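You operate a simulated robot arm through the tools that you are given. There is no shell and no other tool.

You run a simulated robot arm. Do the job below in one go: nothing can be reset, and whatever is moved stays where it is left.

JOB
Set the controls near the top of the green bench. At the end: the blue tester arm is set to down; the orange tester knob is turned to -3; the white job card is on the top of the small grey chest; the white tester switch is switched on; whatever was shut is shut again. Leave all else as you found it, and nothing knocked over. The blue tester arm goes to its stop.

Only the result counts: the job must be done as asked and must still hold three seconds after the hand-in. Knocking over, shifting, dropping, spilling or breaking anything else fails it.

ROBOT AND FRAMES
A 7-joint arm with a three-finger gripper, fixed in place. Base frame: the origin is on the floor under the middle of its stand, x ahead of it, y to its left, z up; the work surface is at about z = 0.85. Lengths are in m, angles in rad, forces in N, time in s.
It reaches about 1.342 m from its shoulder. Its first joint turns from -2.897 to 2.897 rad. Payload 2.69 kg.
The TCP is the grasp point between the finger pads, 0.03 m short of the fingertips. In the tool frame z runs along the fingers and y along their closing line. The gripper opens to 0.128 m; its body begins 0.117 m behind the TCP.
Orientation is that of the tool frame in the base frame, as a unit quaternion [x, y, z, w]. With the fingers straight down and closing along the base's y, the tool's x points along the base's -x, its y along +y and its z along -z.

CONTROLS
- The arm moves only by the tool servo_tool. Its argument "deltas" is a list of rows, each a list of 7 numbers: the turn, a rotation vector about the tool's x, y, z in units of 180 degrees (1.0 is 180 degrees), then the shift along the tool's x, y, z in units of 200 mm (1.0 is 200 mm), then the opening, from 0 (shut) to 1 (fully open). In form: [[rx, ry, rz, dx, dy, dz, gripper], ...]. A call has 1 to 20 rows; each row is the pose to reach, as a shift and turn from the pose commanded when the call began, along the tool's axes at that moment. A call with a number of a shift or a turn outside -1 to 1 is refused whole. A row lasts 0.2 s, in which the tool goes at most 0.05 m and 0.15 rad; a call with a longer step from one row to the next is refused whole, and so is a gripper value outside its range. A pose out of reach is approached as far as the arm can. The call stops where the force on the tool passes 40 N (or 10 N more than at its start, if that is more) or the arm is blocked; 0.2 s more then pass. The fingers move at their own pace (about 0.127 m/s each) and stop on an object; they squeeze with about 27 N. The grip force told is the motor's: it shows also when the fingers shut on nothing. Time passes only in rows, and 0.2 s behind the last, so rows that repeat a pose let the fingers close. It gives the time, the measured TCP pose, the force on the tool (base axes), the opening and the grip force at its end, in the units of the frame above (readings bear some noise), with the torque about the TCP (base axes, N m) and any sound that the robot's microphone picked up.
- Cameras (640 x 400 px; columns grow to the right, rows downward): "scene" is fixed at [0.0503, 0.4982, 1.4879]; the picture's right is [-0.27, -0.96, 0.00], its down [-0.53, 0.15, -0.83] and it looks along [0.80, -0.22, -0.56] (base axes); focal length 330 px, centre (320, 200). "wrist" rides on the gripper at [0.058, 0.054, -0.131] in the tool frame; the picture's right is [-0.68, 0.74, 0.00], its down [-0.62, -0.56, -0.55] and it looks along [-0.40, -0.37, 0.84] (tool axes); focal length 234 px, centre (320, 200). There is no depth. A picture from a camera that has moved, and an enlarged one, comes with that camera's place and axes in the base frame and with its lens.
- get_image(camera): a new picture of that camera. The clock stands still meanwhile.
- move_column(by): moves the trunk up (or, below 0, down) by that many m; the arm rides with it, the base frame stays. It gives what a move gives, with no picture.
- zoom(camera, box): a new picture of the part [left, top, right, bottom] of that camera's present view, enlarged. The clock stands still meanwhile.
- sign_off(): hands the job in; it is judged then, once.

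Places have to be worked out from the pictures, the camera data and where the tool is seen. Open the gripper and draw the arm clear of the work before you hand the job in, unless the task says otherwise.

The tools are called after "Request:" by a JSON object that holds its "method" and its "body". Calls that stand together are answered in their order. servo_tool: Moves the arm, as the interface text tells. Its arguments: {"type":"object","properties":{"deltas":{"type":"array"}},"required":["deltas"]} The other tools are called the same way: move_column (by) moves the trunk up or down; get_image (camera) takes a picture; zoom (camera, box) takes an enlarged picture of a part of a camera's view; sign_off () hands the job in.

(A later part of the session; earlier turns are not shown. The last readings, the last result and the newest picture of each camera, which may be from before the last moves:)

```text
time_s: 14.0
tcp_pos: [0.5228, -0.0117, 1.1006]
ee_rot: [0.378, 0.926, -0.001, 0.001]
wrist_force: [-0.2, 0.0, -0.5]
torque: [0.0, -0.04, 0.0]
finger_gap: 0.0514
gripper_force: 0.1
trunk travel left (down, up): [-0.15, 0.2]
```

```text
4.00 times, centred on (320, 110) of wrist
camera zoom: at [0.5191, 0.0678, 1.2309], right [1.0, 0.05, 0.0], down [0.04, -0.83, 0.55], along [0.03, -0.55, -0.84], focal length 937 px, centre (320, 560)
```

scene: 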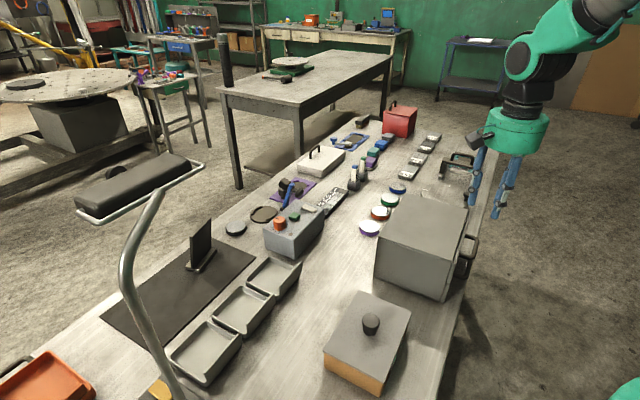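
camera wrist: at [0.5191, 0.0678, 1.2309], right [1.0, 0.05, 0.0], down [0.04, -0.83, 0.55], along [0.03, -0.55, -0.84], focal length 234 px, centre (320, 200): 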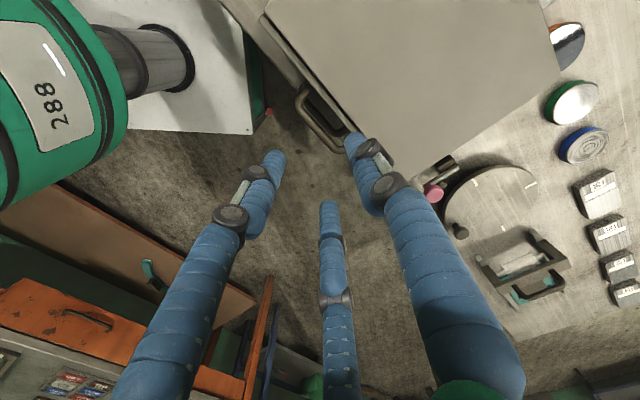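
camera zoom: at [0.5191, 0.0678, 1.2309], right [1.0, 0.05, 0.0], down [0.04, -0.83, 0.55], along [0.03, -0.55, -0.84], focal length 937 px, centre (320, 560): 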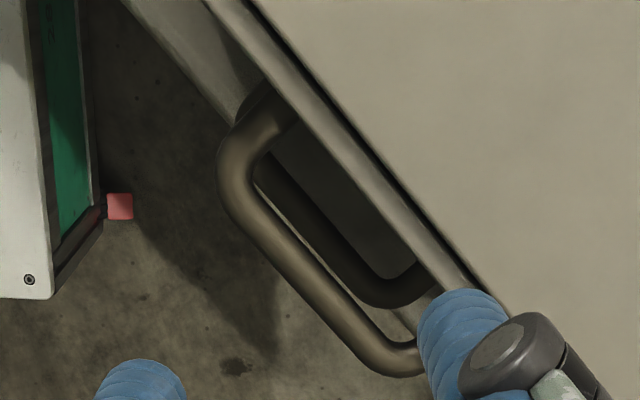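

The bar centre triangulates to about (0.5185, −0.012, 0.944). I shift slightly, narrow the fingers to about 20 mm and descend to just above the bar to check.

Request:
{"method": "servo_tool", "body": {"deltas": [[0, 0, 0, 0.015, -0.02, 0.12, 0.16], [0, 0, 0, 0.015, -0.02, 0.24, 0.16], [0, 0, 0, 0.015, -0.02, 0.36, 0.16], [0, 0, 0, 0.015, -0.02, 0.478, 0.16], [0, 0, 0, 0.015, -0.02, 0.478, 0.16]]}}

Request:
{"method": "zoom", "body": {"camera": "wrist", "box": [260, 80, 400, 220]}}

Request:
{"method": "zoom", "body": {"camera": "scene", "box": [430, 160, 530, 290]}}

```text
time_s: 15.2
tcp_pos: [0.5175, -0.0144, 1.0048]
ee_rot: [0.378, 0.926, 0.0, -0.001]
wrist_force: [0.4, 0.2, 0.2]
torque: [-0.03, 0.01, -0.05]
finger_gap: 0.0208
gripper_force: 0.2
trunk travel left (down, up): [-0.15, 0.2]
```

```text
2.86 times, centred on (330, 150) of wrist
camera zoom: at [0.5142, 0.0667, 1.1353], right [1.0, 0.05, 0.0], down [0.05, -0.83, 0.55], along [0.03, -0.55, -0.84], focal length 669 px, centre (291, 343)
```

zoom: 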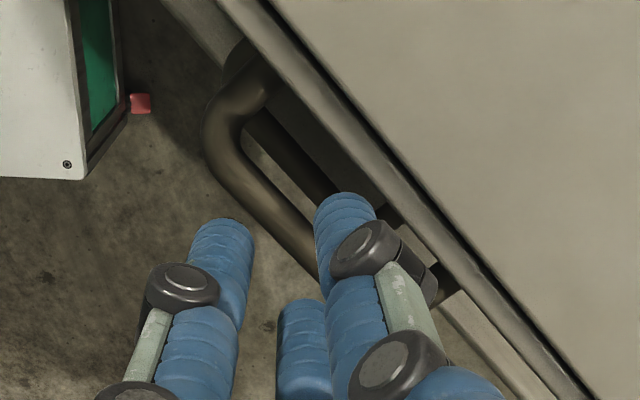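

```text
3.08 times, centred on (480, 225) of scene
camera zoom: at [0.0503, 0.4982, 1.4879], right [-0.27, -0.96, 0.0], down [-0.53, 0.15, -0.83], along [0.8, -0.22, -0.56], focal length 1016 px, centre (-172, 123)
```

zoom: 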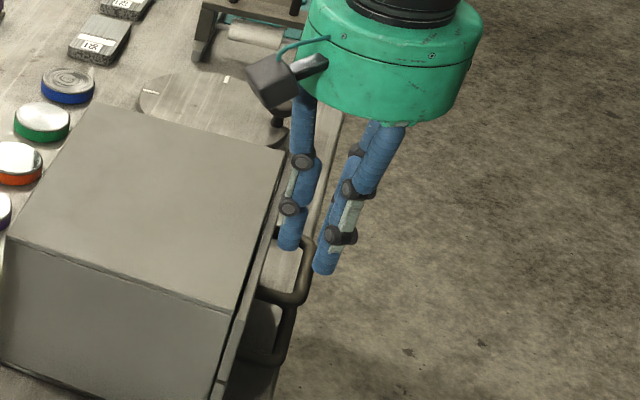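

Thumb is over the gap and the two fingers are outside the bar. I descend 52 mm gently.

Request:
{"method": "servo_tool", "body": {"deltas": [[0, 0, 0, 0, 0, 0.065, 0.16], [0, 0, 0, 0, 0, 0.13, 0.16], [0, 0, 0, 0, 0, 0.195, 0.16], [0, 0, 0, 0, 0, 0.26, 0.16]]}}

Request:
{"method": "zoom", "body": {"camera": "wrist", "box": [260, 80, 400, 220]}}

Request:
{"method": "zoom", "body": {"camera": "scene", "box": [430, 160, 530, 290]}}

```text
time_s: 15.8
tcp_pos: [0.5192, -0.0134, 0.9873]
ee_rot: [0.378, 0.926, 0.002, 0.003]
wrist_force: [-8.5, -4.2, 19.9]
torque: [-0.05, 0.35, 0.11]
finger_gap: 0.0239
gripper_force: 1.6
trunk travel left (down, up): [-0.15, 0.2]
stopped in row 3: the force on the tool passed its limit at 58 N (the readings are from after the stop); the commanded pose is now the measured one
```

```text
2.86 times, centred on (330, 150) of wrist
camera zoom: at [0.5155, 0.0662, 1.1179], right [1.0, 0.05, 0.01], down [0.04, -0.83, 0.55], along [0.04, -0.55, -0.84], focal length 669 px, centre (291, 343)
```

zoom: 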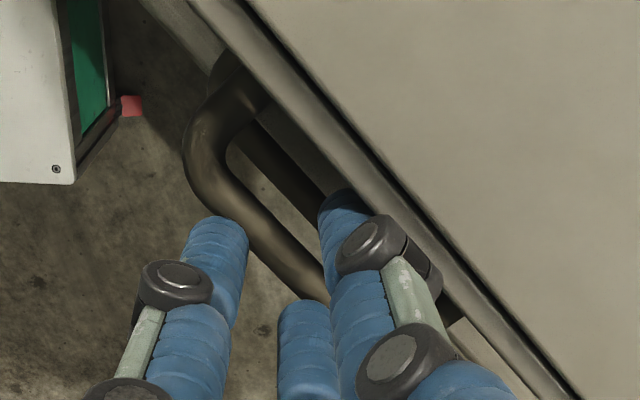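

```text
3.08 times, centred on (480, 225) of scene
camera zoom: at [0.0503, 0.4982, 1.4879], right [-0.27, -0.96, 0.0], down [-0.53, 0.15, -0.83], along [0.8, -0.22, -0.56], focal length 1016 px, centre (-172, 123)
```

zoom: 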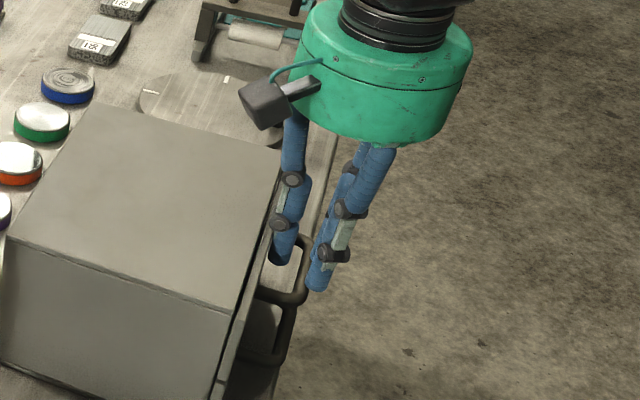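

The descent stopped early with a push outward (−e2) on the tool, so something touches: either the outer fingers on the bar or the thumb knuckle on the drawer front. I zoom in closely.

Request:
{"method": "zoom", "body": {"camera": "scene", "box": [450, 215, 500, 265]}}

Request:
{"method": "zoom", "body": {"camera": "wrist", "box": [295, 110, 365, 180]}}

```text
8.00 times, centred on (475, 240) of scene
camera zoom: at [0.0503, 0.4982, 1.4879], right [-0.27, -0.96, 0.0], down [-0.53, 0.15, -0.83], along [0.8, -0.22, -0.56], focal length 2640 px, centre (-920, -120)
```

zoom: 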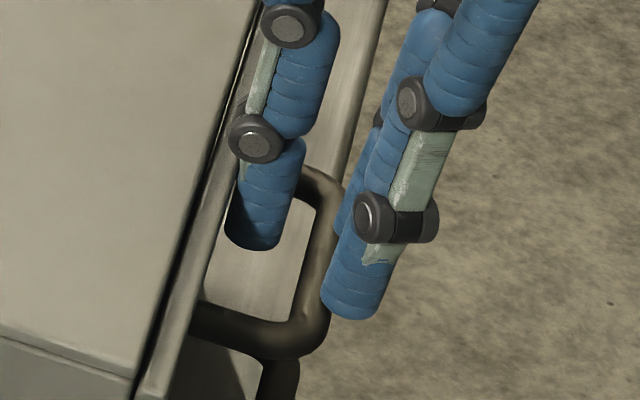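

```text
5.71 times, centred on (330, 145) of wrist
camera zoom: at [0.5155, 0.0662, 1.1179], right [1.0, 0.05, 0.01], down [0.04, -0.83, 0.55], along [0.04, -0.55, -0.84], focal length 1338 px, centre (263, 514)
```

zoom: 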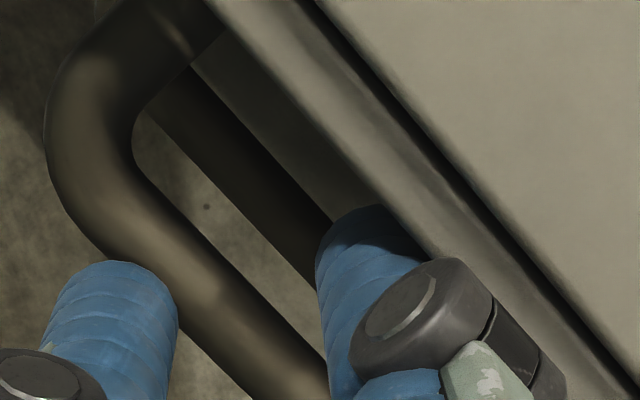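

The thumb knuckle catches the drawer front's top lip; the vertical approach is too tight. I back off upward and instead come in tilted 45° (fingers pointing down and into the chest) so the thumb hooks over the bar from above.

Request:
{"method": "servo_tool", "body": {"deltas": [[0, 0, 0, 0, -0.03, -0.1, 0.25], [0, 0, 0, 0, -0.03, -0.2, 0.3], [0, 0, 0, 0, -0.03, -0.3, 0.3], [-0.035, 0, 0, 0, -0.08, -0.28, 0.3], [-0.07, 0, 0, 0, -0.12, -0.26, 0.3], [-0.105, 0, 0, 0, -0.16, -0.24, 0.3], [-0.14, 0, 0, 0, -0.2, -0.21, 0.3], [-0.175, 0, 0, 0, -0.25, -0.18, 0.3], [-0.21, 0, 0, 0.004, -0.29, -0.15, 0.3], [-0.25, 0, 0, 0.008, -0.336, -0.1235, 0.3]]}}

Request:
{"method": "get_image", "body": {"camera": "wrist"}}

Request:
{"method": "get_image", "body": {"camera": "scene"}}

```text
time_s: 18.0
tcp_pos: [0.4736, -0.0599, 1.0102]
ee_rot: [0.347, 0.855, 0.356, 0.148]
wrist_force: [-1.3, 0.4, 0.2]
torque: [0.0, 0.02, -0.01]
finger_gap: 0.0384
gripper_force: 0.1
trunk travel left (down, up): [-0.15, 0.2]
```

```text
taken
camera wrist: at [0.3924, -0.0577, 1.1394], right [0.84, -0.1, 0.53], down [-0.11, -0.99, -0.01], along [0.53, -0.05, -0.85], focal length 234 px, centre (320, 200)
```

wrist: 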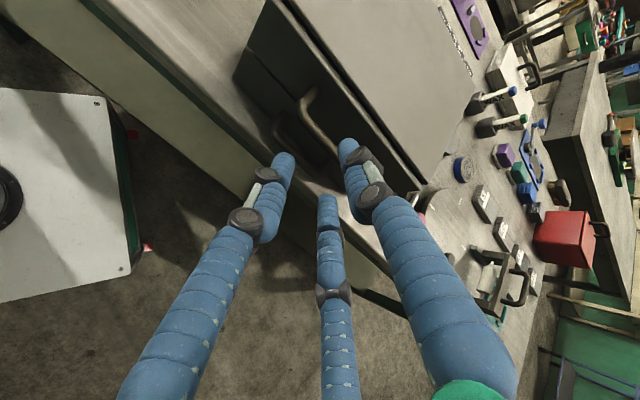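

```text
taken
```

scene: 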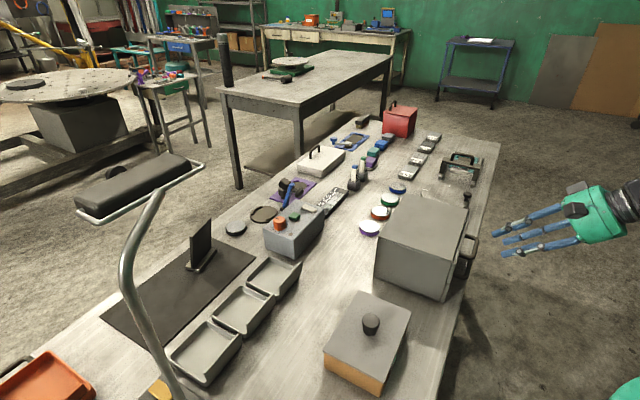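

The tilted pose was reached. I check alignment with the upper handle.

Request:
{"method": "zoom", "body": {"camera": "wrist", "box": [240, 60, 400, 240]}}

```text
2.22 times, centred on (320, 150) of wrist
camera zoom: at [0.3924, -0.0577, 1.1394], right [0.84, -0.1, 0.53], down [-0.11, -0.99, -0.01], along [0.53, -0.05, -0.85], focal length 520 px, centre (320, 311)
```

zoom: 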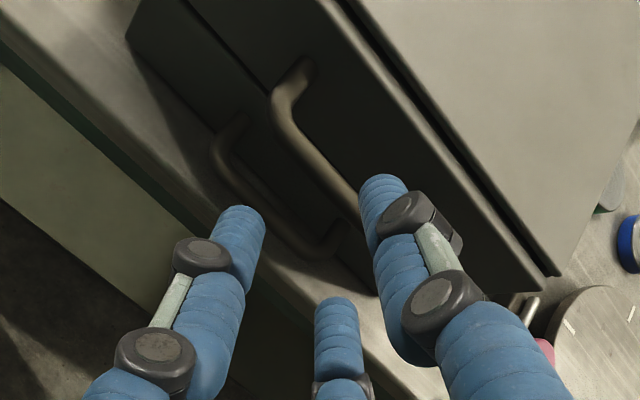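

Request:
{"method": "zoom", "body": {"camera": "wrist", "box": [285, 75, 355, 145]}}

```text
5.71 times, centred on (320, 110) of wrist
camera zoom: at [0.3924, -0.0577, 1.1394], right [0.84, -0.1, 0.53], down [-0.11, -0.99, -0.01], along [0.53, -0.05, -0.85], focal length 1338 px, centre (320, 714)
```

zoom: 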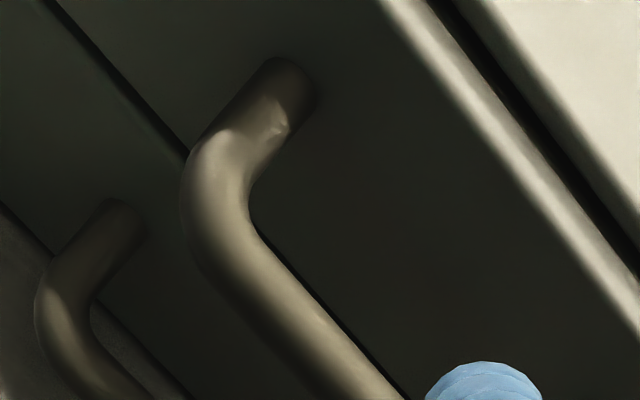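

The handle is centred and slightly toward the thumb side. I narrow the fingers to about 26 mm and advance 74 mm along the fingers so they straddle the bar.

Request:
{"method": "servo_tool", "body": {"deltas": [[0, 0, 0, 0, 0.015, 0.08, 0.2], [0, 0, 0, 0, 0.015, 0.16, 0.2], [0, 0, 0, 0, 0.015, 0.24, 0.2], [0, 0, 0, 0, 0.015, 0.31, 0.2], [0, 0, 0, 0, 0.015, 0.368, 0.2]]}}

Request:
{"method": "zoom", "body": {"camera": "wrist", "box": [240, 80, 400, 220]}}

Request:
{"method": "zoom", "body": {"camera": "scene", "box": [440, 200, 520, 280]}}

```text
time_s: 19.2
tcp_pos: [0.5111, -0.0244, 0.9605]
ee_rot: [0.349, 0.855, 0.355, 0.147]
wrist_force: [-2.9, -3.0, -0.6]
torque: [0.0, 0.03, -0.01]
finger_gap: 0.0252
gripper_force: 0.1
trunk travel left (down, up): [-0.15, 0.2]
```

```text
2.86 times, centred on (320, 150) of wrist
camera zoom: at [0.4307, -0.0193, 1.0897], right [0.84, -0.1, 0.53], down [-0.11, -0.99, -0.01], along [0.52, -0.05, -0.85], focal length 669 px, centre (320, 343)
```

zoom: 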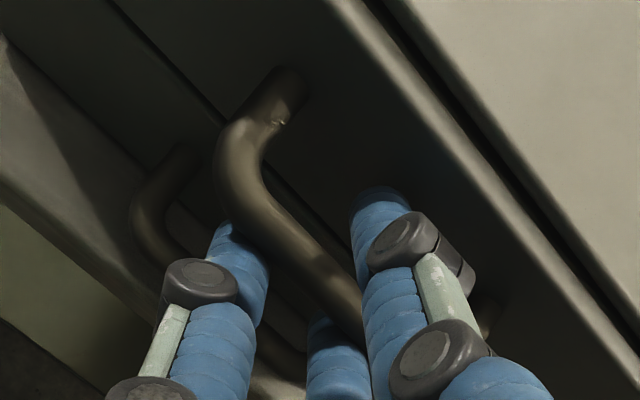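

```text
5.00 times, centred on (480, 240) of scene
camera zoom: at [0.0503, 0.4982, 1.4879], right [-0.27, -0.96, 0.0], down [-0.53, 0.15, -0.83], along [0.8, -0.22, -0.56], focal length 1650 px, centre (-480, 0)
```

zoom: 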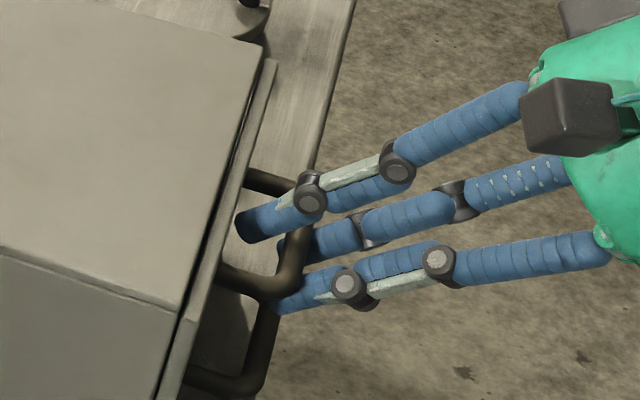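

The thumb passes over the bar and the two fingers under it. I close the grip.

Request:
{"method": "servo_tool", "body": {"deltas": [[0, 0, 0, 0, 0, 0, 0.1], [0, 0, 0, 0, 0, 0, 0], [0, 0, 0, 0, 0, 0, 0], [0, 0, 0, 0, 0, 0, 0]]}}

Request:
{"method": "zoom", "body": {"camera": "wrist", "box": [240, 80, 400, 220]}}

```text
time_s: 20.2
tcp_pos: [0.5108, -0.0246, 0.9587]
ee_rot: [0.349, 0.855, 0.355, 0.146]
wrist_force: [0.5, -14.2, -22.4]
torque: [-0.01, 0.46, -1.15]
finger_gap: 0.0182
gripper_force: 43.3
trunk travel left (down, up): [-0.15, 0.2]
```

```text
2.86 times, centred on (320, 150) of wrist
camera zoom: at [0.431, -0.0198, 1.0889], right [0.85, -0.1, 0.52], down [-0.11, -0.99, -0.01], along [0.52, -0.05, -0.85], focal length 669 px, centre (320, 343)
```

zoom: 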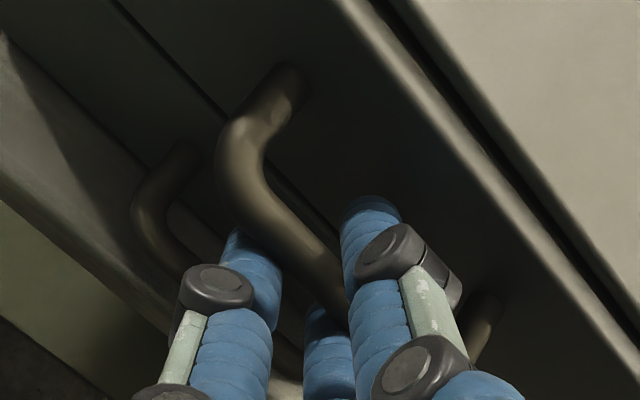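

The grip holds the bar. I pull the drawer straight out along −e2 by 100 mm in small steps.

Request:
{"method": "servo_tool", "body": {"deltas": [[0, 0, 0, 0, -0.035, -0.036, 0], [0, 0, 0, 0, -0.07, -0.071, 0], [0, 0, 0, 0, -0.105, -0.107, 0], [0, 0, 0, 0, -0.14, -0.142, 0], [0, 0, 0, 0, -0.176, -0.178, 0], [0, 0, 0, 0, -0.21, -0.213, 0], [0, 0, 0, 0, -0.246, -0.249, 0], [0, 0, 0, 0, -0.281, -0.285, 0], [0, 0, 0, 0, -0.316, -0.32, 0], [0, 0, 0, 0, -0.351, -0.356, 0]]}}

Request:
{"method": "get_image", "body": {"camera": "scene"}}

Request:
{"method": "get_image", "body": {"camera": "wrist"}}

```text
time_s: 22.4
tcp_pos: [0.442, -0.0924, 0.9601]
ee_rot: [0.349, 0.855, 0.355, 0.146]
wrist_force: [4.8, -5.1, -14.7]
torque: [0.21, 0.51, -0.7]
finger_gap: 0.018
gripper_force: 43.1
trunk travel left (down, up): [-0.15, 0.2]
stopped in row 10: the force on the tool passed its limit at 41 N (the readings are from after the stop); the commanded pose is now the measured one
```

```text
taken
```

scene: 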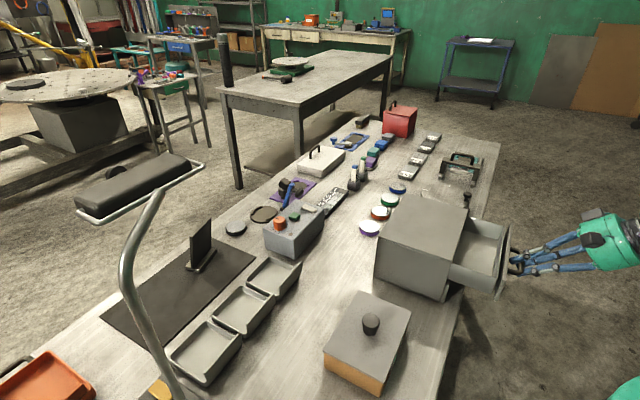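

```text
taken
camera wrist: at [0.3619, -0.089, 1.0891], right [0.85, -0.1, 0.52], down [-0.11, -0.99, -0.01], along [0.52, -0.05, -0.85], focal length 234 px, centre (320, 200)
```

wrist: 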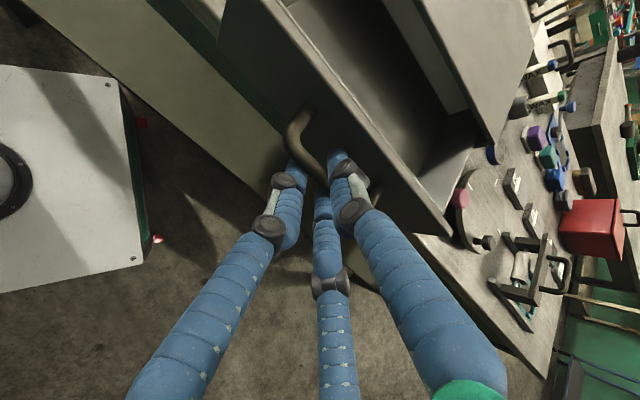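

The upper drawer is open by about 97 mm, probably at its stop. I look inside from both cameras.

Request:
{"method": "zoom", "body": {"camera": "scene", "box": [430, 200, 530, 300]}}

Request:
{"method": "zoom", "body": {"camera": "wrist", "box": [280, 0, 520, 200]}}

```text
4.00 times, centred on (480, 250) of scene
camera zoom: at [0.0503, 0.4982, 1.4879], right [-0.27, -0.96, 0.0], down [-0.53, 0.15, -0.83], along [0.8, -0.22, -0.56], focal length 1320 px, centre (-320, 0)
```

zoom: 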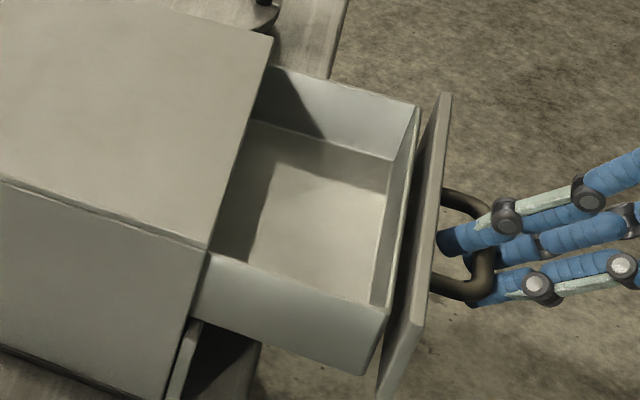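

```text
2.00 times, centred on (400, 100) of wrist
camera zoom: at [0.3619, -0.089, 1.0891], right [0.85, -0.1, 0.52], down [-0.11, -0.99, -0.01], along [0.52, -0.05, -0.85], focal length 468 px, centre (160, 400)
```

zoom: 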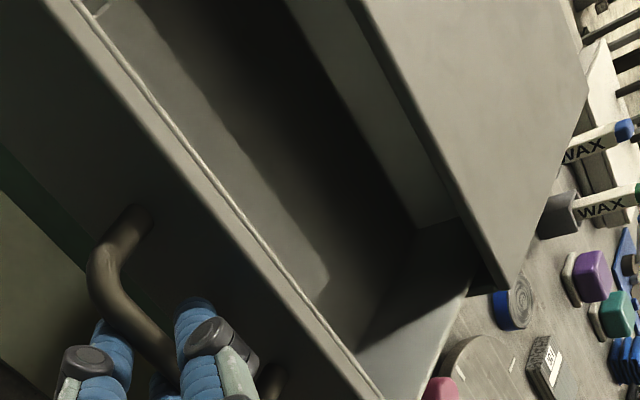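

The upper drawer is empty. I push it shut again, still holding the handle.

Request:
{"method": "servo_tool", "body": {"deltas": [[0, 0, 0, 0, 0.035, 0.036, 0], [0, 0, 0, 0, 0.07, 0.071, 0], [0, 0, 0, 0, 0.105, 0.107, 0], [0, 0, 0, 0, 0.14, 0.142, 0], [0, 0, 0, 0, 0.176, 0.178, 0], [0, 0, 0, 0, 0.21, 0.213, 0], [0, 0, 0, 0, 0.246, 0.249, 0], [0, 0, 0, 0, 0.281, 0.285, 0], [0, 0, 0, 0, 0.306, 0.31, 0], [0, 0, 0, 0, 0.32, 0.324, 0], [0, 0, 0, 0, 0.33, 0.334, 0], [0, 0, 0, 0, 0.34, 0.344, 0], [0, 0, 0, 0, 0.35, 0.354, 0]]}}

Request:
{"method": "zoom", "body": {"camera": "scene", "box": [430, 200, 530, 300]}}

```text
time_s: 25.2
tcp_pos: [0.5116, -0.0212, 0.9589]
ee_rot: [0.35, 0.855, 0.355, 0.146]
wrist_force: [-4.8, -33.5, -8.8]
torque: [0.41, 0.75, -0.58]
finger_gap: 0.0184
gripper_force: 44.0
trunk travel left (down, up): [-0.15, 0.2]
```

```text
4.00 times, centred on (480, 250) of scene
camera zoom: at [0.0503, 0.4982, 1.4879], right [-0.27, -0.96, 0.0], down [-0.53, 0.15, -0.83], along [0.8, -0.22, -0.56], focal length 1320 px, centre (-320, 0)
```

zoom: 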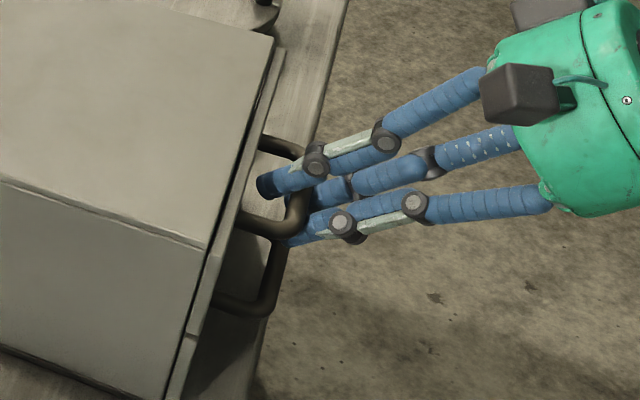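

The drawer is shut again (TCP back at its closed position). I release, back out along the fingers, then drop to line up on the lower handle with a slightly flatter tilt.

Request:
{"method": "servo_tool", "body": {"deltas": [[0, 0, 0, 0, 0, 0, 0.2], [0, 0, 0, 0, 0, -0.02, 0.25], [0, 0, 0, 0, 0, -0.1, 0.25], [0, 0, 0, 0, 0, -0.2, 0.25], [0, 0, 0, 0, 0, -0.3, 0.25], [0, 0, 0, 0, 0, -0.4, 0.25], [0, 0, 0, 0, 0, -0.45, 0.25], [-0.006, 0, 0, 0, -0.05, -0.39, 0.25], [-0.012, 0, 0, 0, -0.1, -0.33, 0.25], [-0.018, 0, 0, 0, -0.155, -0.27, 0.25], [-0.023, 0, 0, 0, -0.21, -0.215, 0.25], [-0.028, 0, 0, 0, -0.259, -0.164, 0.25]]}}

Request:
{"method": "get_image", "body": {"camera": "wrist"}}

Request:
{"method": "zoom", "body": {"camera": "scene", "box": [430, 200, 550, 310]}}

```text
time_s: 27.8
tcp_pos: [0.4686, -0.0639, 0.9456]
ee_rot: [0.342, 0.839, 0.392, 0.162]
wrist_force: [0.9, -0.6, 0.0]
torque: [-0.02, 0.01, 0.01]
finger_gap: 0.0318
gripper_force: 0.2
trunk travel left (down, up): [-0.15, 0.2]
```

```text
taken
camera wrist: at [0.3817, -0.0682, 1.0703], right [0.81, -0.14, 0.57], down [-0.11, -0.99, -0.08], along [0.57, 0.01, -0.82], focal length 234 px, centre (320, 200)
```

wrist: 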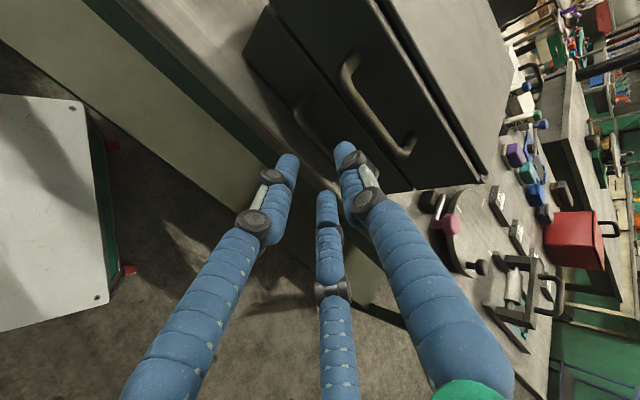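

```text
3.64 times, centred on (490, 255) of scene
camera zoom: at [0.0503, 0.4982, 1.4879], right [-0.27, -0.96, 0.0], down [-0.53, 0.15, -0.83], along [0.8, -0.22, -0.56], focal length 1200 px, centre (-298, 0)
```

zoom: 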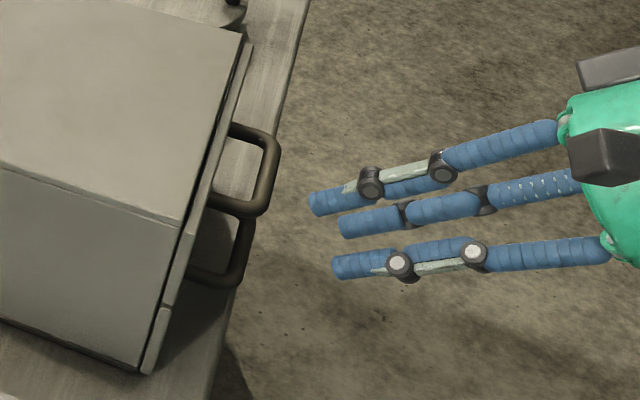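

Both fronts look flush. I zoom in on the lower handle to verify its position.

Request:
{"method": "zoom", "body": {"camera": "wrist", "box": [275, 75, 355, 165]}}

```text
4.44 times, centred on (315, 120) of wrist
camera zoom: at [0.3817, -0.0682, 1.0703], right [0.81, -0.14, 0.57], down [-0.11, -0.99, -0.08], along [0.57, 0.01, -0.82], focal length 1041 px, centre (342, 556)
```

zoom: 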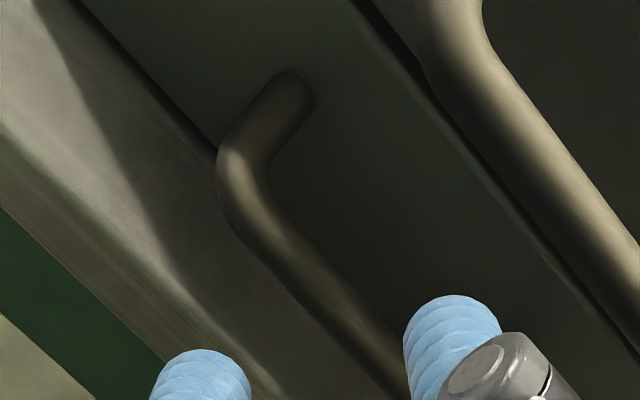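

The lower bar is at about z = 0.883, right on the finger axis. I narrow the fingers and advance 79 mm.

Request:
{"method": "servo_tool", "body": {"deltas": [[0, 0, 0, 0, 0.005, 0.08, 0.2], [0, 0, 0, 0, 0.005, 0.16, 0.2], [0, 0, 0, 0, 0.005, 0.24, 0.2], [0, 0, 0, 0, 0.005, 0.31, 0.2], [0, 0, 0, 0, 0.005, 0.36, 0.2], [0, 0, 0, 0, 0.005, 0.39, 0.2]]}}

Request:
{"method": "zoom", "body": {"camera": "wrist", "box": [240, 60, 400, 220]}}

Request:
{"method": "zoom", "body": {"camera": "scene", "box": [430, 200, 550, 310]}}

```text
time_s: 28.9
tcp_pos: [0.5022, -0.0336, 0.9093]
ee_rot: [0.344, 0.838, 0.391, 0.163]
wrist_force: [-14.5, -13.9, 6.7]
torque: [-0.36, 0.0, -0.34]
finger_gap: 0.0274
gripper_force: 0.4
trunk travel left (down, up): [-0.15, 0.2]
stopped in row 5: the force on the tool passed its limit at 56 N (the readings are from after the stop); the commanded pose is now the measured one
```

```text
2.50 times, centred on (320, 140) of wrist
camera zoom: at [0.4138, -0.037, 1.0335], right [0.81, -0.14, 0.57], down [-0.11, -0.99, -0.08], along [0.57, 0.0, -0.82], focal length 585 px, centre (320, 350)
```

zoom: 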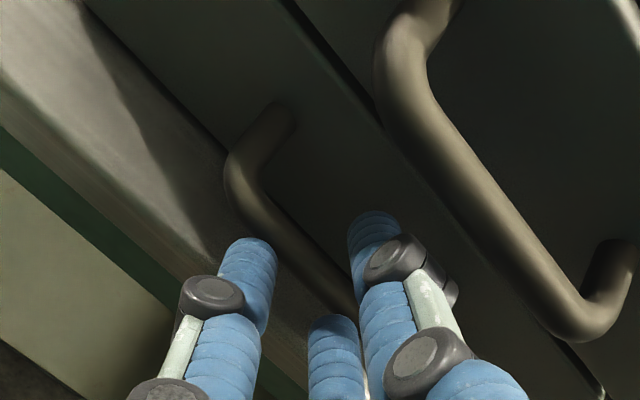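

```text
3.64 times, centred on (490, 255) of scene
camera zoom: at [0.0503, 0.4982, 1.4879], right [-0.27, -0.96, 0.0], down [-0.53, 0.15, -0.83], along [0.8, -0.22, -0.56], focal length 1200 px, centre (-298, 0)
```

zoom: 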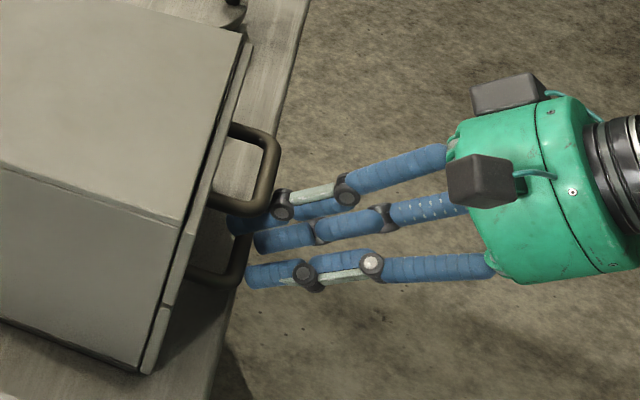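

Contact stopped the advance 20 mm short. I zoom in to see what touched.

Request:
{"method": "zoom", "body": {"camera": "wrist", "box": [290, 130, 360, 200]}}

Request:
{"method": "zoom", "body": {"camera": "scene", "box": [470, 240, 520, 280]}}

```text
5.71 times, centred on (325, 165) of wrist
camera zoom: at [0.4138, -0.037, 1.0335], right [0.81, -0.14, 0.57], down [-0.11, -0.99, -0.08], along [0.57, 0.0, -0.82], focal length 1338 px, centre (291, 400)
```

zoom: 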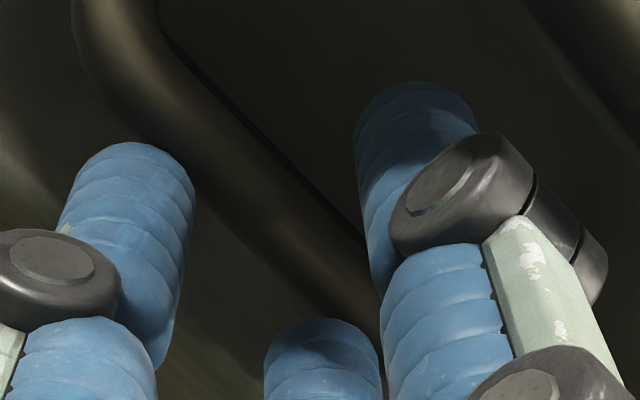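

```text
10.00 times, centred on (495, 260) of scene
camera zoom: at [0.0503, 0.4982, 1.4879], right [-0.27, -0.96, 0.0], down [-0.53, 0.15, -0.83], along [0.8, -0.22, -0.56], focal length 3300 px, centre (-1430, -400)
```

zoom: 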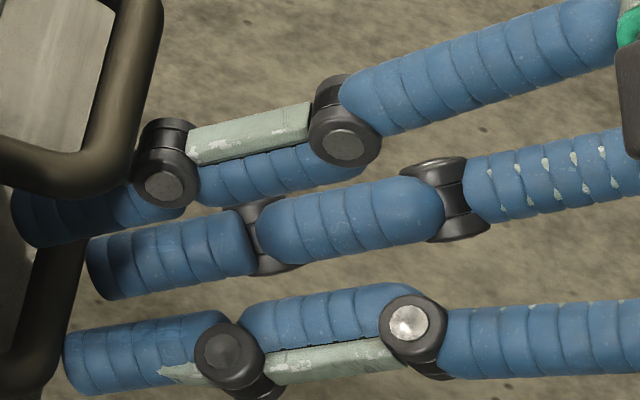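

The thumb's knuckle meets the upper handle bar. I back off and flatten the approach to about 70° from vertical so the thumb clears it.

Request:
{"method": "servo_tool", "body": {"deltas": [[0, 0, 0, 0, 0, -0.1, 0.2], [0, 0, 0, 0, 0, -0.2, 0.2], [0, 0, 0, 0, 0, -0.3, 0.18], [-0.03, 0, 0, 0.004, -0.04, -0.3, 0.18], [-0.06, 0, 0, 0.008, -0.08, -0.29, 0.18], [-0.09, 0, 0, 0.012, -0.12, -0.28, 0.18], [-0.111, 0, 0, 0.0125, -0.1655, -0.27, 0.18], [-0.111, 0, 0, 0.0125, -0.1655, -0.27, 0.18]]}}

Request:
{"method": "get_image", "body": {"camera": "wrist"}}

Request:
{"method": "zoom", "body": {"camera": "scene", "box": [430, 200, 550, 310]}}

```text
time_s: 30.6
tcp_pos: [0.456, -0.0742, 0.9184]
ee_rot: [0.309, 0.758, 0.531, 0.22]
wrist_force: [1.0, -0.8, -0.7]
torque: [-0.02, -0.02, 0.0]
finger_gap: 0.0229
gripper_force: 0.1
trunk travel left (down, up): [-0.15, 0.2]
```

```text
taken
camera wrist: at [0.3414, -0.1069, 1.0121], right [0.66, -0.29, 0.7], down [-0.06, -0.94, -0.34], along [0.75, 0.18, -0.63], focal length 234 px, centre (320, 200)
```

wrist: 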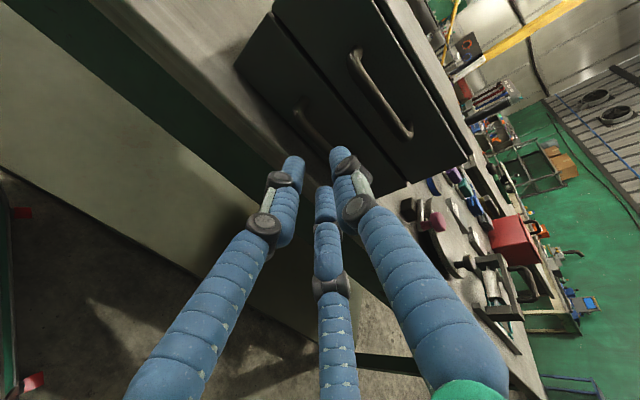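

```text
3.64 times, centred on (490, 255) of scene
camera zoom: at [0.0503, 0.4982, 1.4879], right [-0.27, -0.96, 0.0], down [-0.53, 0.15, -0.83], along [0.8, -0.22, -0.56], focal length 1200 px, centre (-298, 0)
```

zoom: 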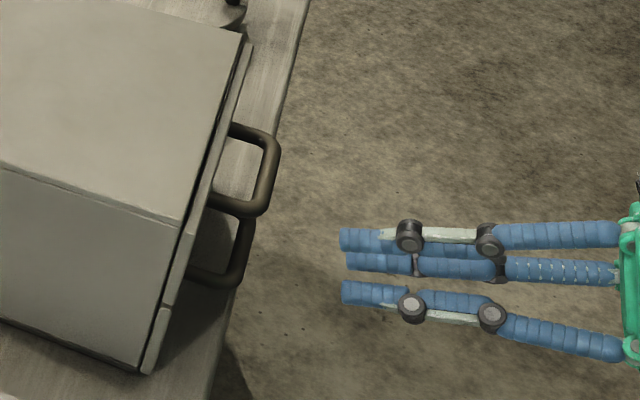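

Request:
{"method": "zoom", "body": {"camera": "wrist", "box": [270, 70, 370, 190]}}

```text
3.33 times, centred on (320, 130) of wrist
camera zoom: at [0.3414, -0.1069, 1.0121], right [0.66, -0.29, 0.7], down [-0.06, -0.94, -0.34], along [0.75, 0.18, -0.63], focal length 781 px, centre (320, 433)
```

zoom: 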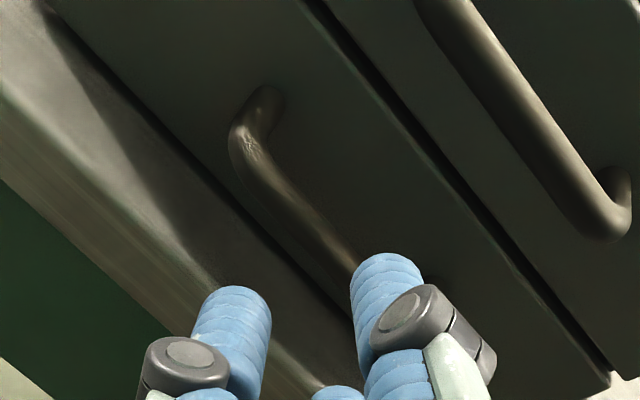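

The bar is centred on the finger axis. I advance 77 mm.

Request:
{"method": "servo_tool", "body": {"deltas": [[0, 0, 0, 0, 0, 0.08, 0.19], [0, 0, 0, 0, 0, 0.16, 0.19], [0, 0, 0, 0, 0, 0.24, 0.19], [0, 0, 0, 0, 0, 0.31, 0.19], [0, 0, 0, 0, 0, 0.355, 0.19], [0, 0, 0, 0, 0, 0.385, 0.19]]}}

Request:
{"method": "zoom", "body": {"camera": "wrist", "box": [260, 70, 380, 190]}}

Request:
{"method": "zoom", "body": {"camera": "scene", "box": [450, 220, 530, 290]}}

```text
time_s: 31.7
tcp_pos: [0.4958, -0.0358, 0.8957]
ee_rot: [0.312, 0.758, 0.529, 0.219]
wrist_force: [-5.8, -5.2, -3.9]
torque: [-0.03, 0.31, -0.09]
finger_gap: 0.0264
gripper_force: 1.3
trunk travel left (down, up): [-0.15, 0.2]
stopped in row 5: the force on the tool passed its limit at 46 N (the readings are from after the stop); the commanded pose is now the measured one
```

```text
3.33 times, centred on (320, 130) of wrist
camera zoom: at [0.3819, -0.0669, 0.9903], right [0.66, -0.3, 0.69], down [-0.06, -0.94, -0.34], along [0.75, 0.18, -0.63], focal length 781 px, centre (320, 433)
```

zoom: 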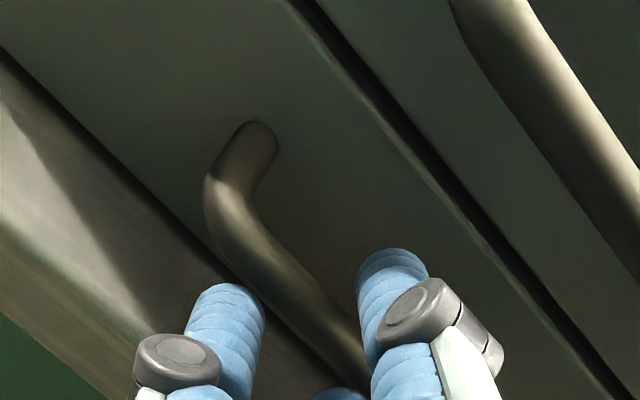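

```text
5.71 times, centred on (490, 255) of scene
camera zoom: at [0.0503, 0.4982, 1.4879], right [-0.27, -0.96, 0.0], down [-0.53, 0.15, -0.83], along [0.8, -0.22, -0.56], focal length 1886 px, centre (-651, -114)
```

zoom: 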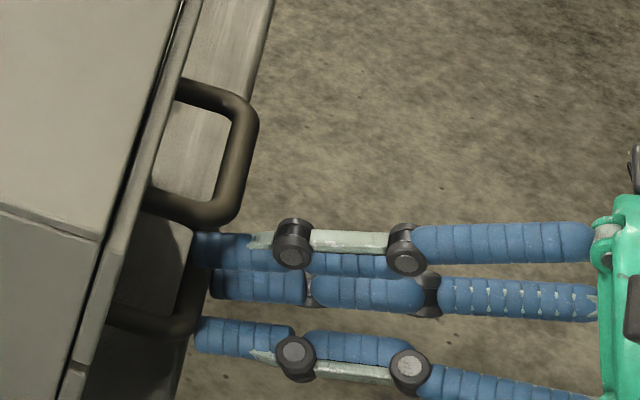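

The fingertips struck the bar because with three jaws the bar must sit slightly toward the thumb side. I back off 25 mm, open to about 32 mm, drop about 4 mm and re-advance.

Request:
{"method": "servo_tool", "body": {"deltas": [[0, 0, 0, 0, 0, -0.07, 0.22], [0, 0, 0, 0, -0.01, -0.125, 0.25], [0, 0, 0, 0, -0.019, -0.125, 0.25], [0, 0, 0, 0, -0.019, -0.07, 0.25], [0, 0, 0, 0, -0.019, -0.01, 0.25], [0, 0, 0, 0, -0.019, 0.04, 0.25], [0, 0, 0, 0, -0.019, 0.08, 0.25], [0, 0, 0, 0, -0.019, 0.105, 0.25]]}}

Request:
{"method": "zoom", "body": {"camera": "wrist", "box": [260, 70, 380, 190]}}

Request:
{"method": "zoom", "body": {"camera": "scene", "box": [450, 220, 530, 290]}}

```text
time_s: 33.5
tcp_pos: [0.5087, -0.0223, 0.885]
ee_rot: [0.311, 0.758, 0.529, 0.22]
wrist_force: [0.3, -0.1, -0.2]
torque: [-0.02, 0.01, 0.05]
finger_gap: 0.0322
gripper_force: 0.0
trunk travel left (down, up): [-0.15, 0.2]
```

```text
3.33 times, centred on (320, 130) of wrist
camera zoom: at [0.3954, -0.0535, 0.9798], right [0.66, -0.29, 0.69], down [-0.06, -0.94, -0.34], along [0.75, 0.18, -0.63], focal length 781 px, centre (320, 433)
```

zoom: 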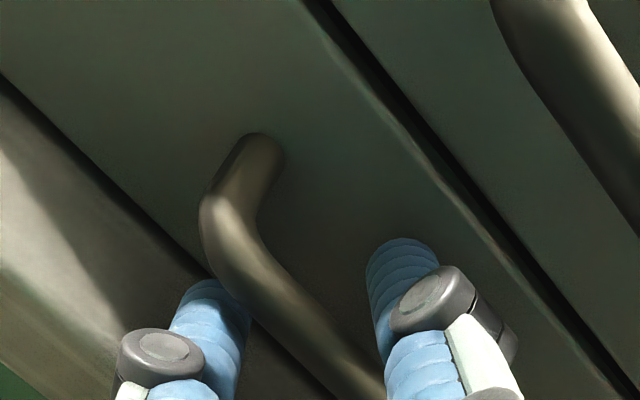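

```text
5.71 times, centred on (490, 255) of scene
camera zoom: at [0.0503, 0.4982, 1.4879], right [-0.27, -0.96, 0.0], down [-0.53, 0.15, -0.83], along [0.8, -0.22, -0.56], focal length 1886 px, centre (-651, -114)
```

zoom: 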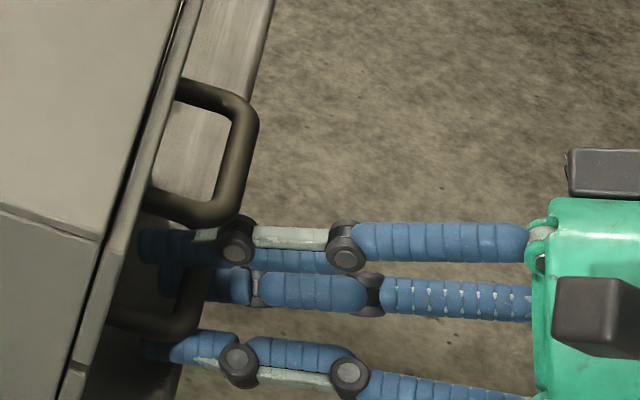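

The fingers now straddle the lower bar with no contact force. I close the grip and pull the lower drawer out along −e2.

Request:
{"method": "servo_tool", "body": {"deltas": [[0, 0, 0, 0, 0, 0, 0.12], [0, 0, 0, 0, 0, 0, 0], [0, 0, 0, 0, 0, 0, 0], [0, 0, 0, 0, 0, 0, 0]]}}

Request:
{"method": "zoom", "body": {"camera": "wrist", "box": [260, 70, 380, 190]}}

```text
time_s: 34.5
tcp_pos: [0.51, -0.0219, 0.8867]
ee_rot: [0.31, 0.759, 0.529, 0.22]
wrist_force: [1.7, 2.7, 25.2]
torque: [0.57, 0.13, 0.11]
finger_gap: 0.0179
gripper_force: 43.3
trunk travel left (down, up): [-0.15, 0.2]
```

```text
3.33 times, centred on (320, 130) of wrist
camera zoom: at [0.3954, -0.0538, 0.9808], right [0.65, -0.29, 0.7], down [-0.06, -0.94, -0.34], along [0.75, 0.18, -0.63], focal length 781 px, centre (320, 433)
```

zoom: 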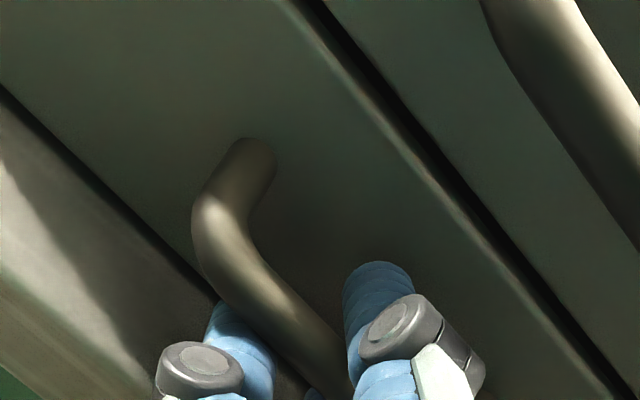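

Gripped at the same 18 mm reading as before. I raise 2 mm to relieve the vertical load and pull out 95 mm.

Request:
{"method": "servo_tool", "body": {"deltas": [[0, 0, 0, 0, 0.009, -0.003, 0], [0, 0, 0, 0, -0.008, -0.05, 0], [0, 0, 0, 0, -0.025, -0.095, 0], [0, 0, 0, 0, -0.041, -0.14, 0], [0, 0, 0, 0, -0.057, -0.186, 0], [0, 0, 0, 0, -0.073, -0.232, 0], [0, 0, 0, 0, -0.09, -0.277, 0], [0, 0, 0, 0, -0.106, -0.323, 0], [0, 0, 0, 0, -0.123, -0.368, 0], [0, 0, 0, 0, -0.139, -0.414, 0], [0, 0, 0, 0, -0.152, -0.45, 0]]}}

Request:
{"method": "get_image", "body": {"camera": "scene"}}

Request:
{"method": "zoom", "body": {"camera": "scene", "box": [430, 200, 530, 310]}}

```text
time_s: 36.9
tcp_pos: [0.4427, -0.0897, 0.8865]
ee_rot: [0.311, 0.759, 0.529, 0.219]
wrist_force: [2.9, -4.1, -26.3]
torque: [0.48, 0.84, 0.6]
finger_gap: 0.018
gripper_force: 43.2
trunk travel left (down, up): [-0.15, 0.2]
```

```text
taken
```

scene: 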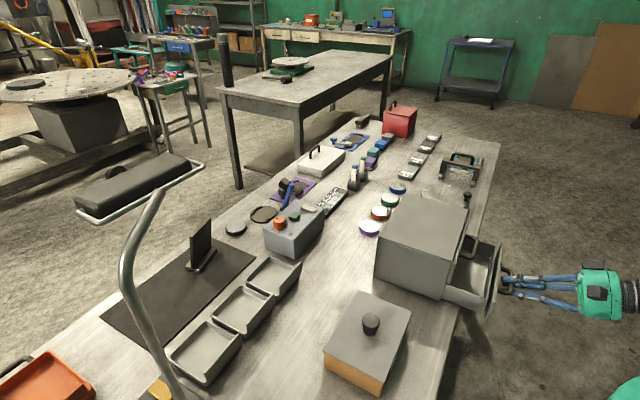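

```text
3.64 times, centred on (480, 255) of scene
camera zoom: at [0.0503, 0.4982, 1.4879], right [-0.27, -0.96, 0.0], down [-0.53, 0.15, -0.83], along [0.8, -0.22, -0.56], focal length 1200 px, centre (-262, 0)
```

zoom: 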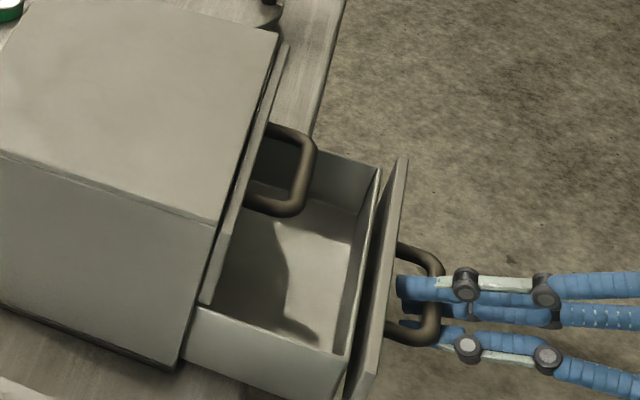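

From the scene camera the visible part of the lower drawer seems empty too; I check with the wrist camera for the deeper part.

Request:
{"method": "get_image", "body": {"camera": "wrist"}}

Request:
{"method": "zoom", "body": {"camera": "wrist", "box": [270, 0, 470, 170]}}

Request:
{"method": "zoom", "body": {"camera": "scene", "box": [470, 225, 510, 300]}}

```text
taken
camera wrist: at [0.3283, -0.1211, 0.9814], right [0.66, -0.3, 0.69], down [-0.06, -0.94, -0.34], along [0.75, 0.18, -0.63], focal length 234 px, centre (320, 200)
```

wrist: 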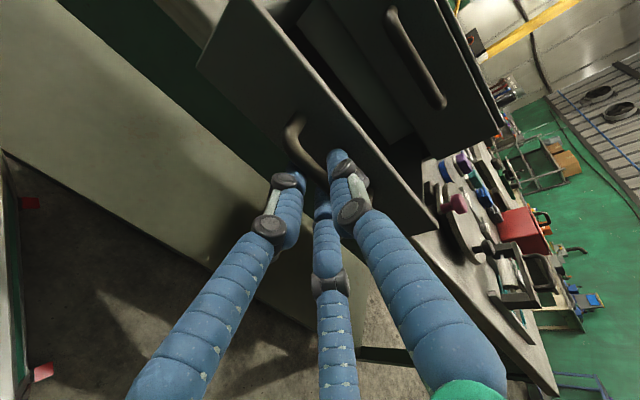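

```text
2.35 times, centred on (370, 85) of wrist
camera zoom: at [0.3283, -0.1211, 0.9814], right [0.66, -0.3, 0.69], down [-0.06, -0.94, -0.34], along [0.75, 0.18, -0.63], focal length 551 px, centre (202, 471)
```

zoom: 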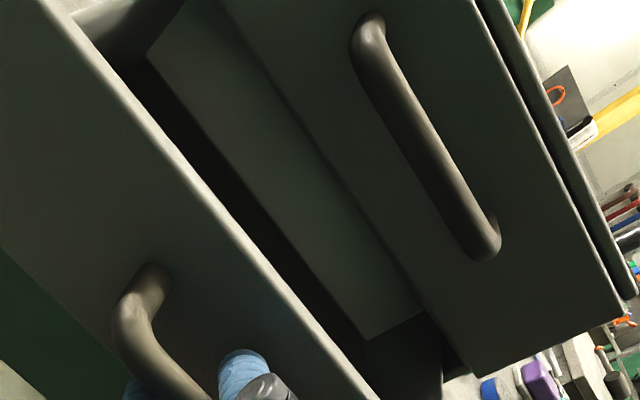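

```text
5.33 times, centred on (490, 262) of scene
camera zoom: at [0.0503, 0.4982, 1.4879], right [-0.27, -0.96, 0.0], down [-0.53, 0.15, -0.83], along [0.8, -0.22, -0.56], focal length 1760 px, centre (-587, -133)
```

zoom: 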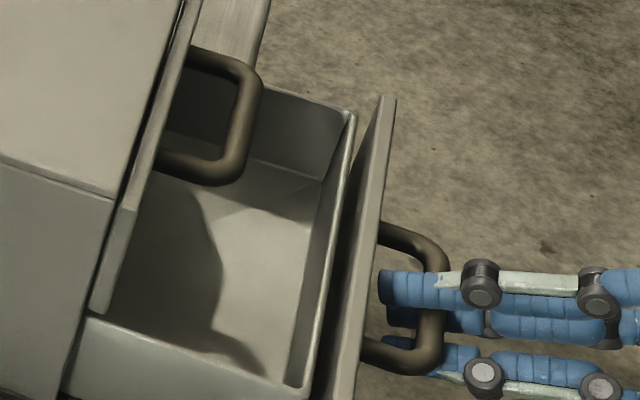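

Both drawers are empty. I push the lower one shut again.

Request:
{"method": "servo_tool", "body": {"deltas": [[0, 0, 0, 0, 0.017, 0.045, 0], [0, 0, 0, 0, 0.033, 0.09, 0], [0, 0, 0, 0, 0.049, 0.136, 0], [0, 0, 0, 0, 0.065, 0.182, 0], [0, 0, 0, 0, 0.082, 0.227, 0], [0, 0, 0, 0, 0.098, 0.273, 0], [0, 0, 0, 0, 0.115, 0.318, 0], [0, 0, 0, 0, 0.131, 0.364, 0], [0, 0, 0, 0, 0.142, 0.395, 0], [0, 0, 0, 0, 0.15, 0.418, 0], [0, 0, 0, 0, 0.156, 0.435, 0], [0, 0, 0, 0, 0.161, 0.448, 0], [0, 0, 0, 0, 0.165, 0.46, 0]]}}

Request:
{"method": "zoom", "body": {"camera": "scene", "box": [430, 200, 530, 310]}}

```text
time_s: 39.9
tcp_pos: [0.5118, -0.0217, 0.8877]
ee_rot: [0.313, 0.758, 0.528, 0.22]
wrist_force: [-9.3, -13.0, -1.6]
torque: [0.4, 0.48, 0.09]
finger_gap: 0.0181
gripper_force: 43.2
trunk travel left (down, up): [-0.15, 0.2]
stopped in row 13: the force on the tool passed its limit at 41 N (the readings are from after the stop); the commanded pose is now the measured one
```

```text
3.64 times, centred on (480, 255) of scene
camera zoom: at [0.0503, 0.4982, 1.4879], right [-0.27, -0.96, 0.0], down [-0.53, 0.15, -0.83], along [0.8, -0.22, -0.56], focal length 1200 px, centre (-262, 0)
```

zoom: 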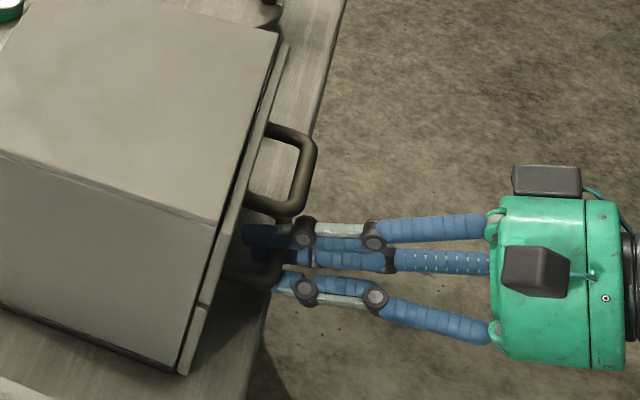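

The lower drawer is shut. I release, back straight out, then rise clear.

Request:
{"method": "servo_tool", "body": {"deltas": [[0, 0, 0, 0, 0, 0, 0.15], [0, 0, 0, 0, -0.015, -0.02, 0.25], [0, 0, 0, 0, -0.015, -0.08, 0.25], [0, 0, 0, 0, -0.015, -0.18, 0.25], [0, 0, 0, 0, -0.015, -0.3, 0.25], [0, 0, 0, 0, 0, -0.42, 0.25], [0, 0, 0, 0, 0.1, -0.48, 0.3], [0, 0, 0, 0, 0.25, -0.53, 0.4], [0, 0, 0, 0, 0.4, -0.59, 0.5], [0, 0, 0, 0, 0.55, -0.64, 0.6], [0, 0, 0, 0, 0.7, -0.7, 0.6]]}}

Request:
{"method": "get_image", "body": {"camera": "scene"}}

```text
time_s: 42.2
tcp_pos: [0.4534, -0.0791, 1.0664]
ee_rot: [0.312, 0.758, 0.529, 0.22]
wrist_force: [0.5, 0.0, -1.3]
torque: [0.04, 0.0, 0.01]
finger_gap: 0.0767
gripper_force: 0.0
trunk travel left (down, up): [-0.15, 0.2]
```

```text
taken
```

scene: 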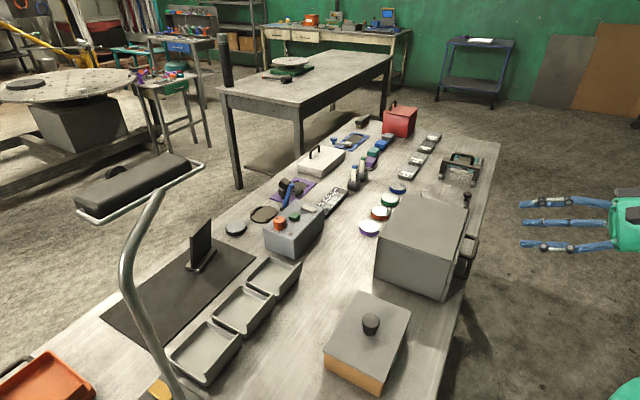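

Clear of the drawers. Next candidate is the lidded box labelled 72 at about (0.41, 0.30); I turn the hand back to vertical and rise.

Request:
{"method": "servo_tool", "body": {"deltas": [[0.04, 0, 0, 0, 0.06, -0.02, 0.6], [0.08, 0, 0, 0, 0.12, -0.04, 0.8], [0.12, 0, 0, 0, 0.18, -0.06, 1], [0.16, 0, 0, 0, 0.24, -0.08, 1], [0.2, 0, 0, 0, 0.3, -0.1, 1], [0.24, 0, 0, 0, 0.36, -0.12, 1], [0.28, 0, 0, 0, 0.42, -0.14, 1], [0.32, 0, 0, 0, 0.48, -0.16, 1], [0.36, 0, 0, 0, 0.53, -0.18, 1], [0.389, 0, 0, 0, 0.564, -0.2, 1]]}}

```text
time_s: 44.5
tcp_pos: [0.454, -0.0771, 1.1857]
ee_rot: [0.382, 0.924, -0.004, 0.002]
wrist_force: [-0.4, 0.1, 0.3]
torque: [-0.02, 0.04, -0.01]
finger_gap: 0.1278
gripper_force: 0.0
trunk travel left (down, up): [-0.15, 0.2]
```

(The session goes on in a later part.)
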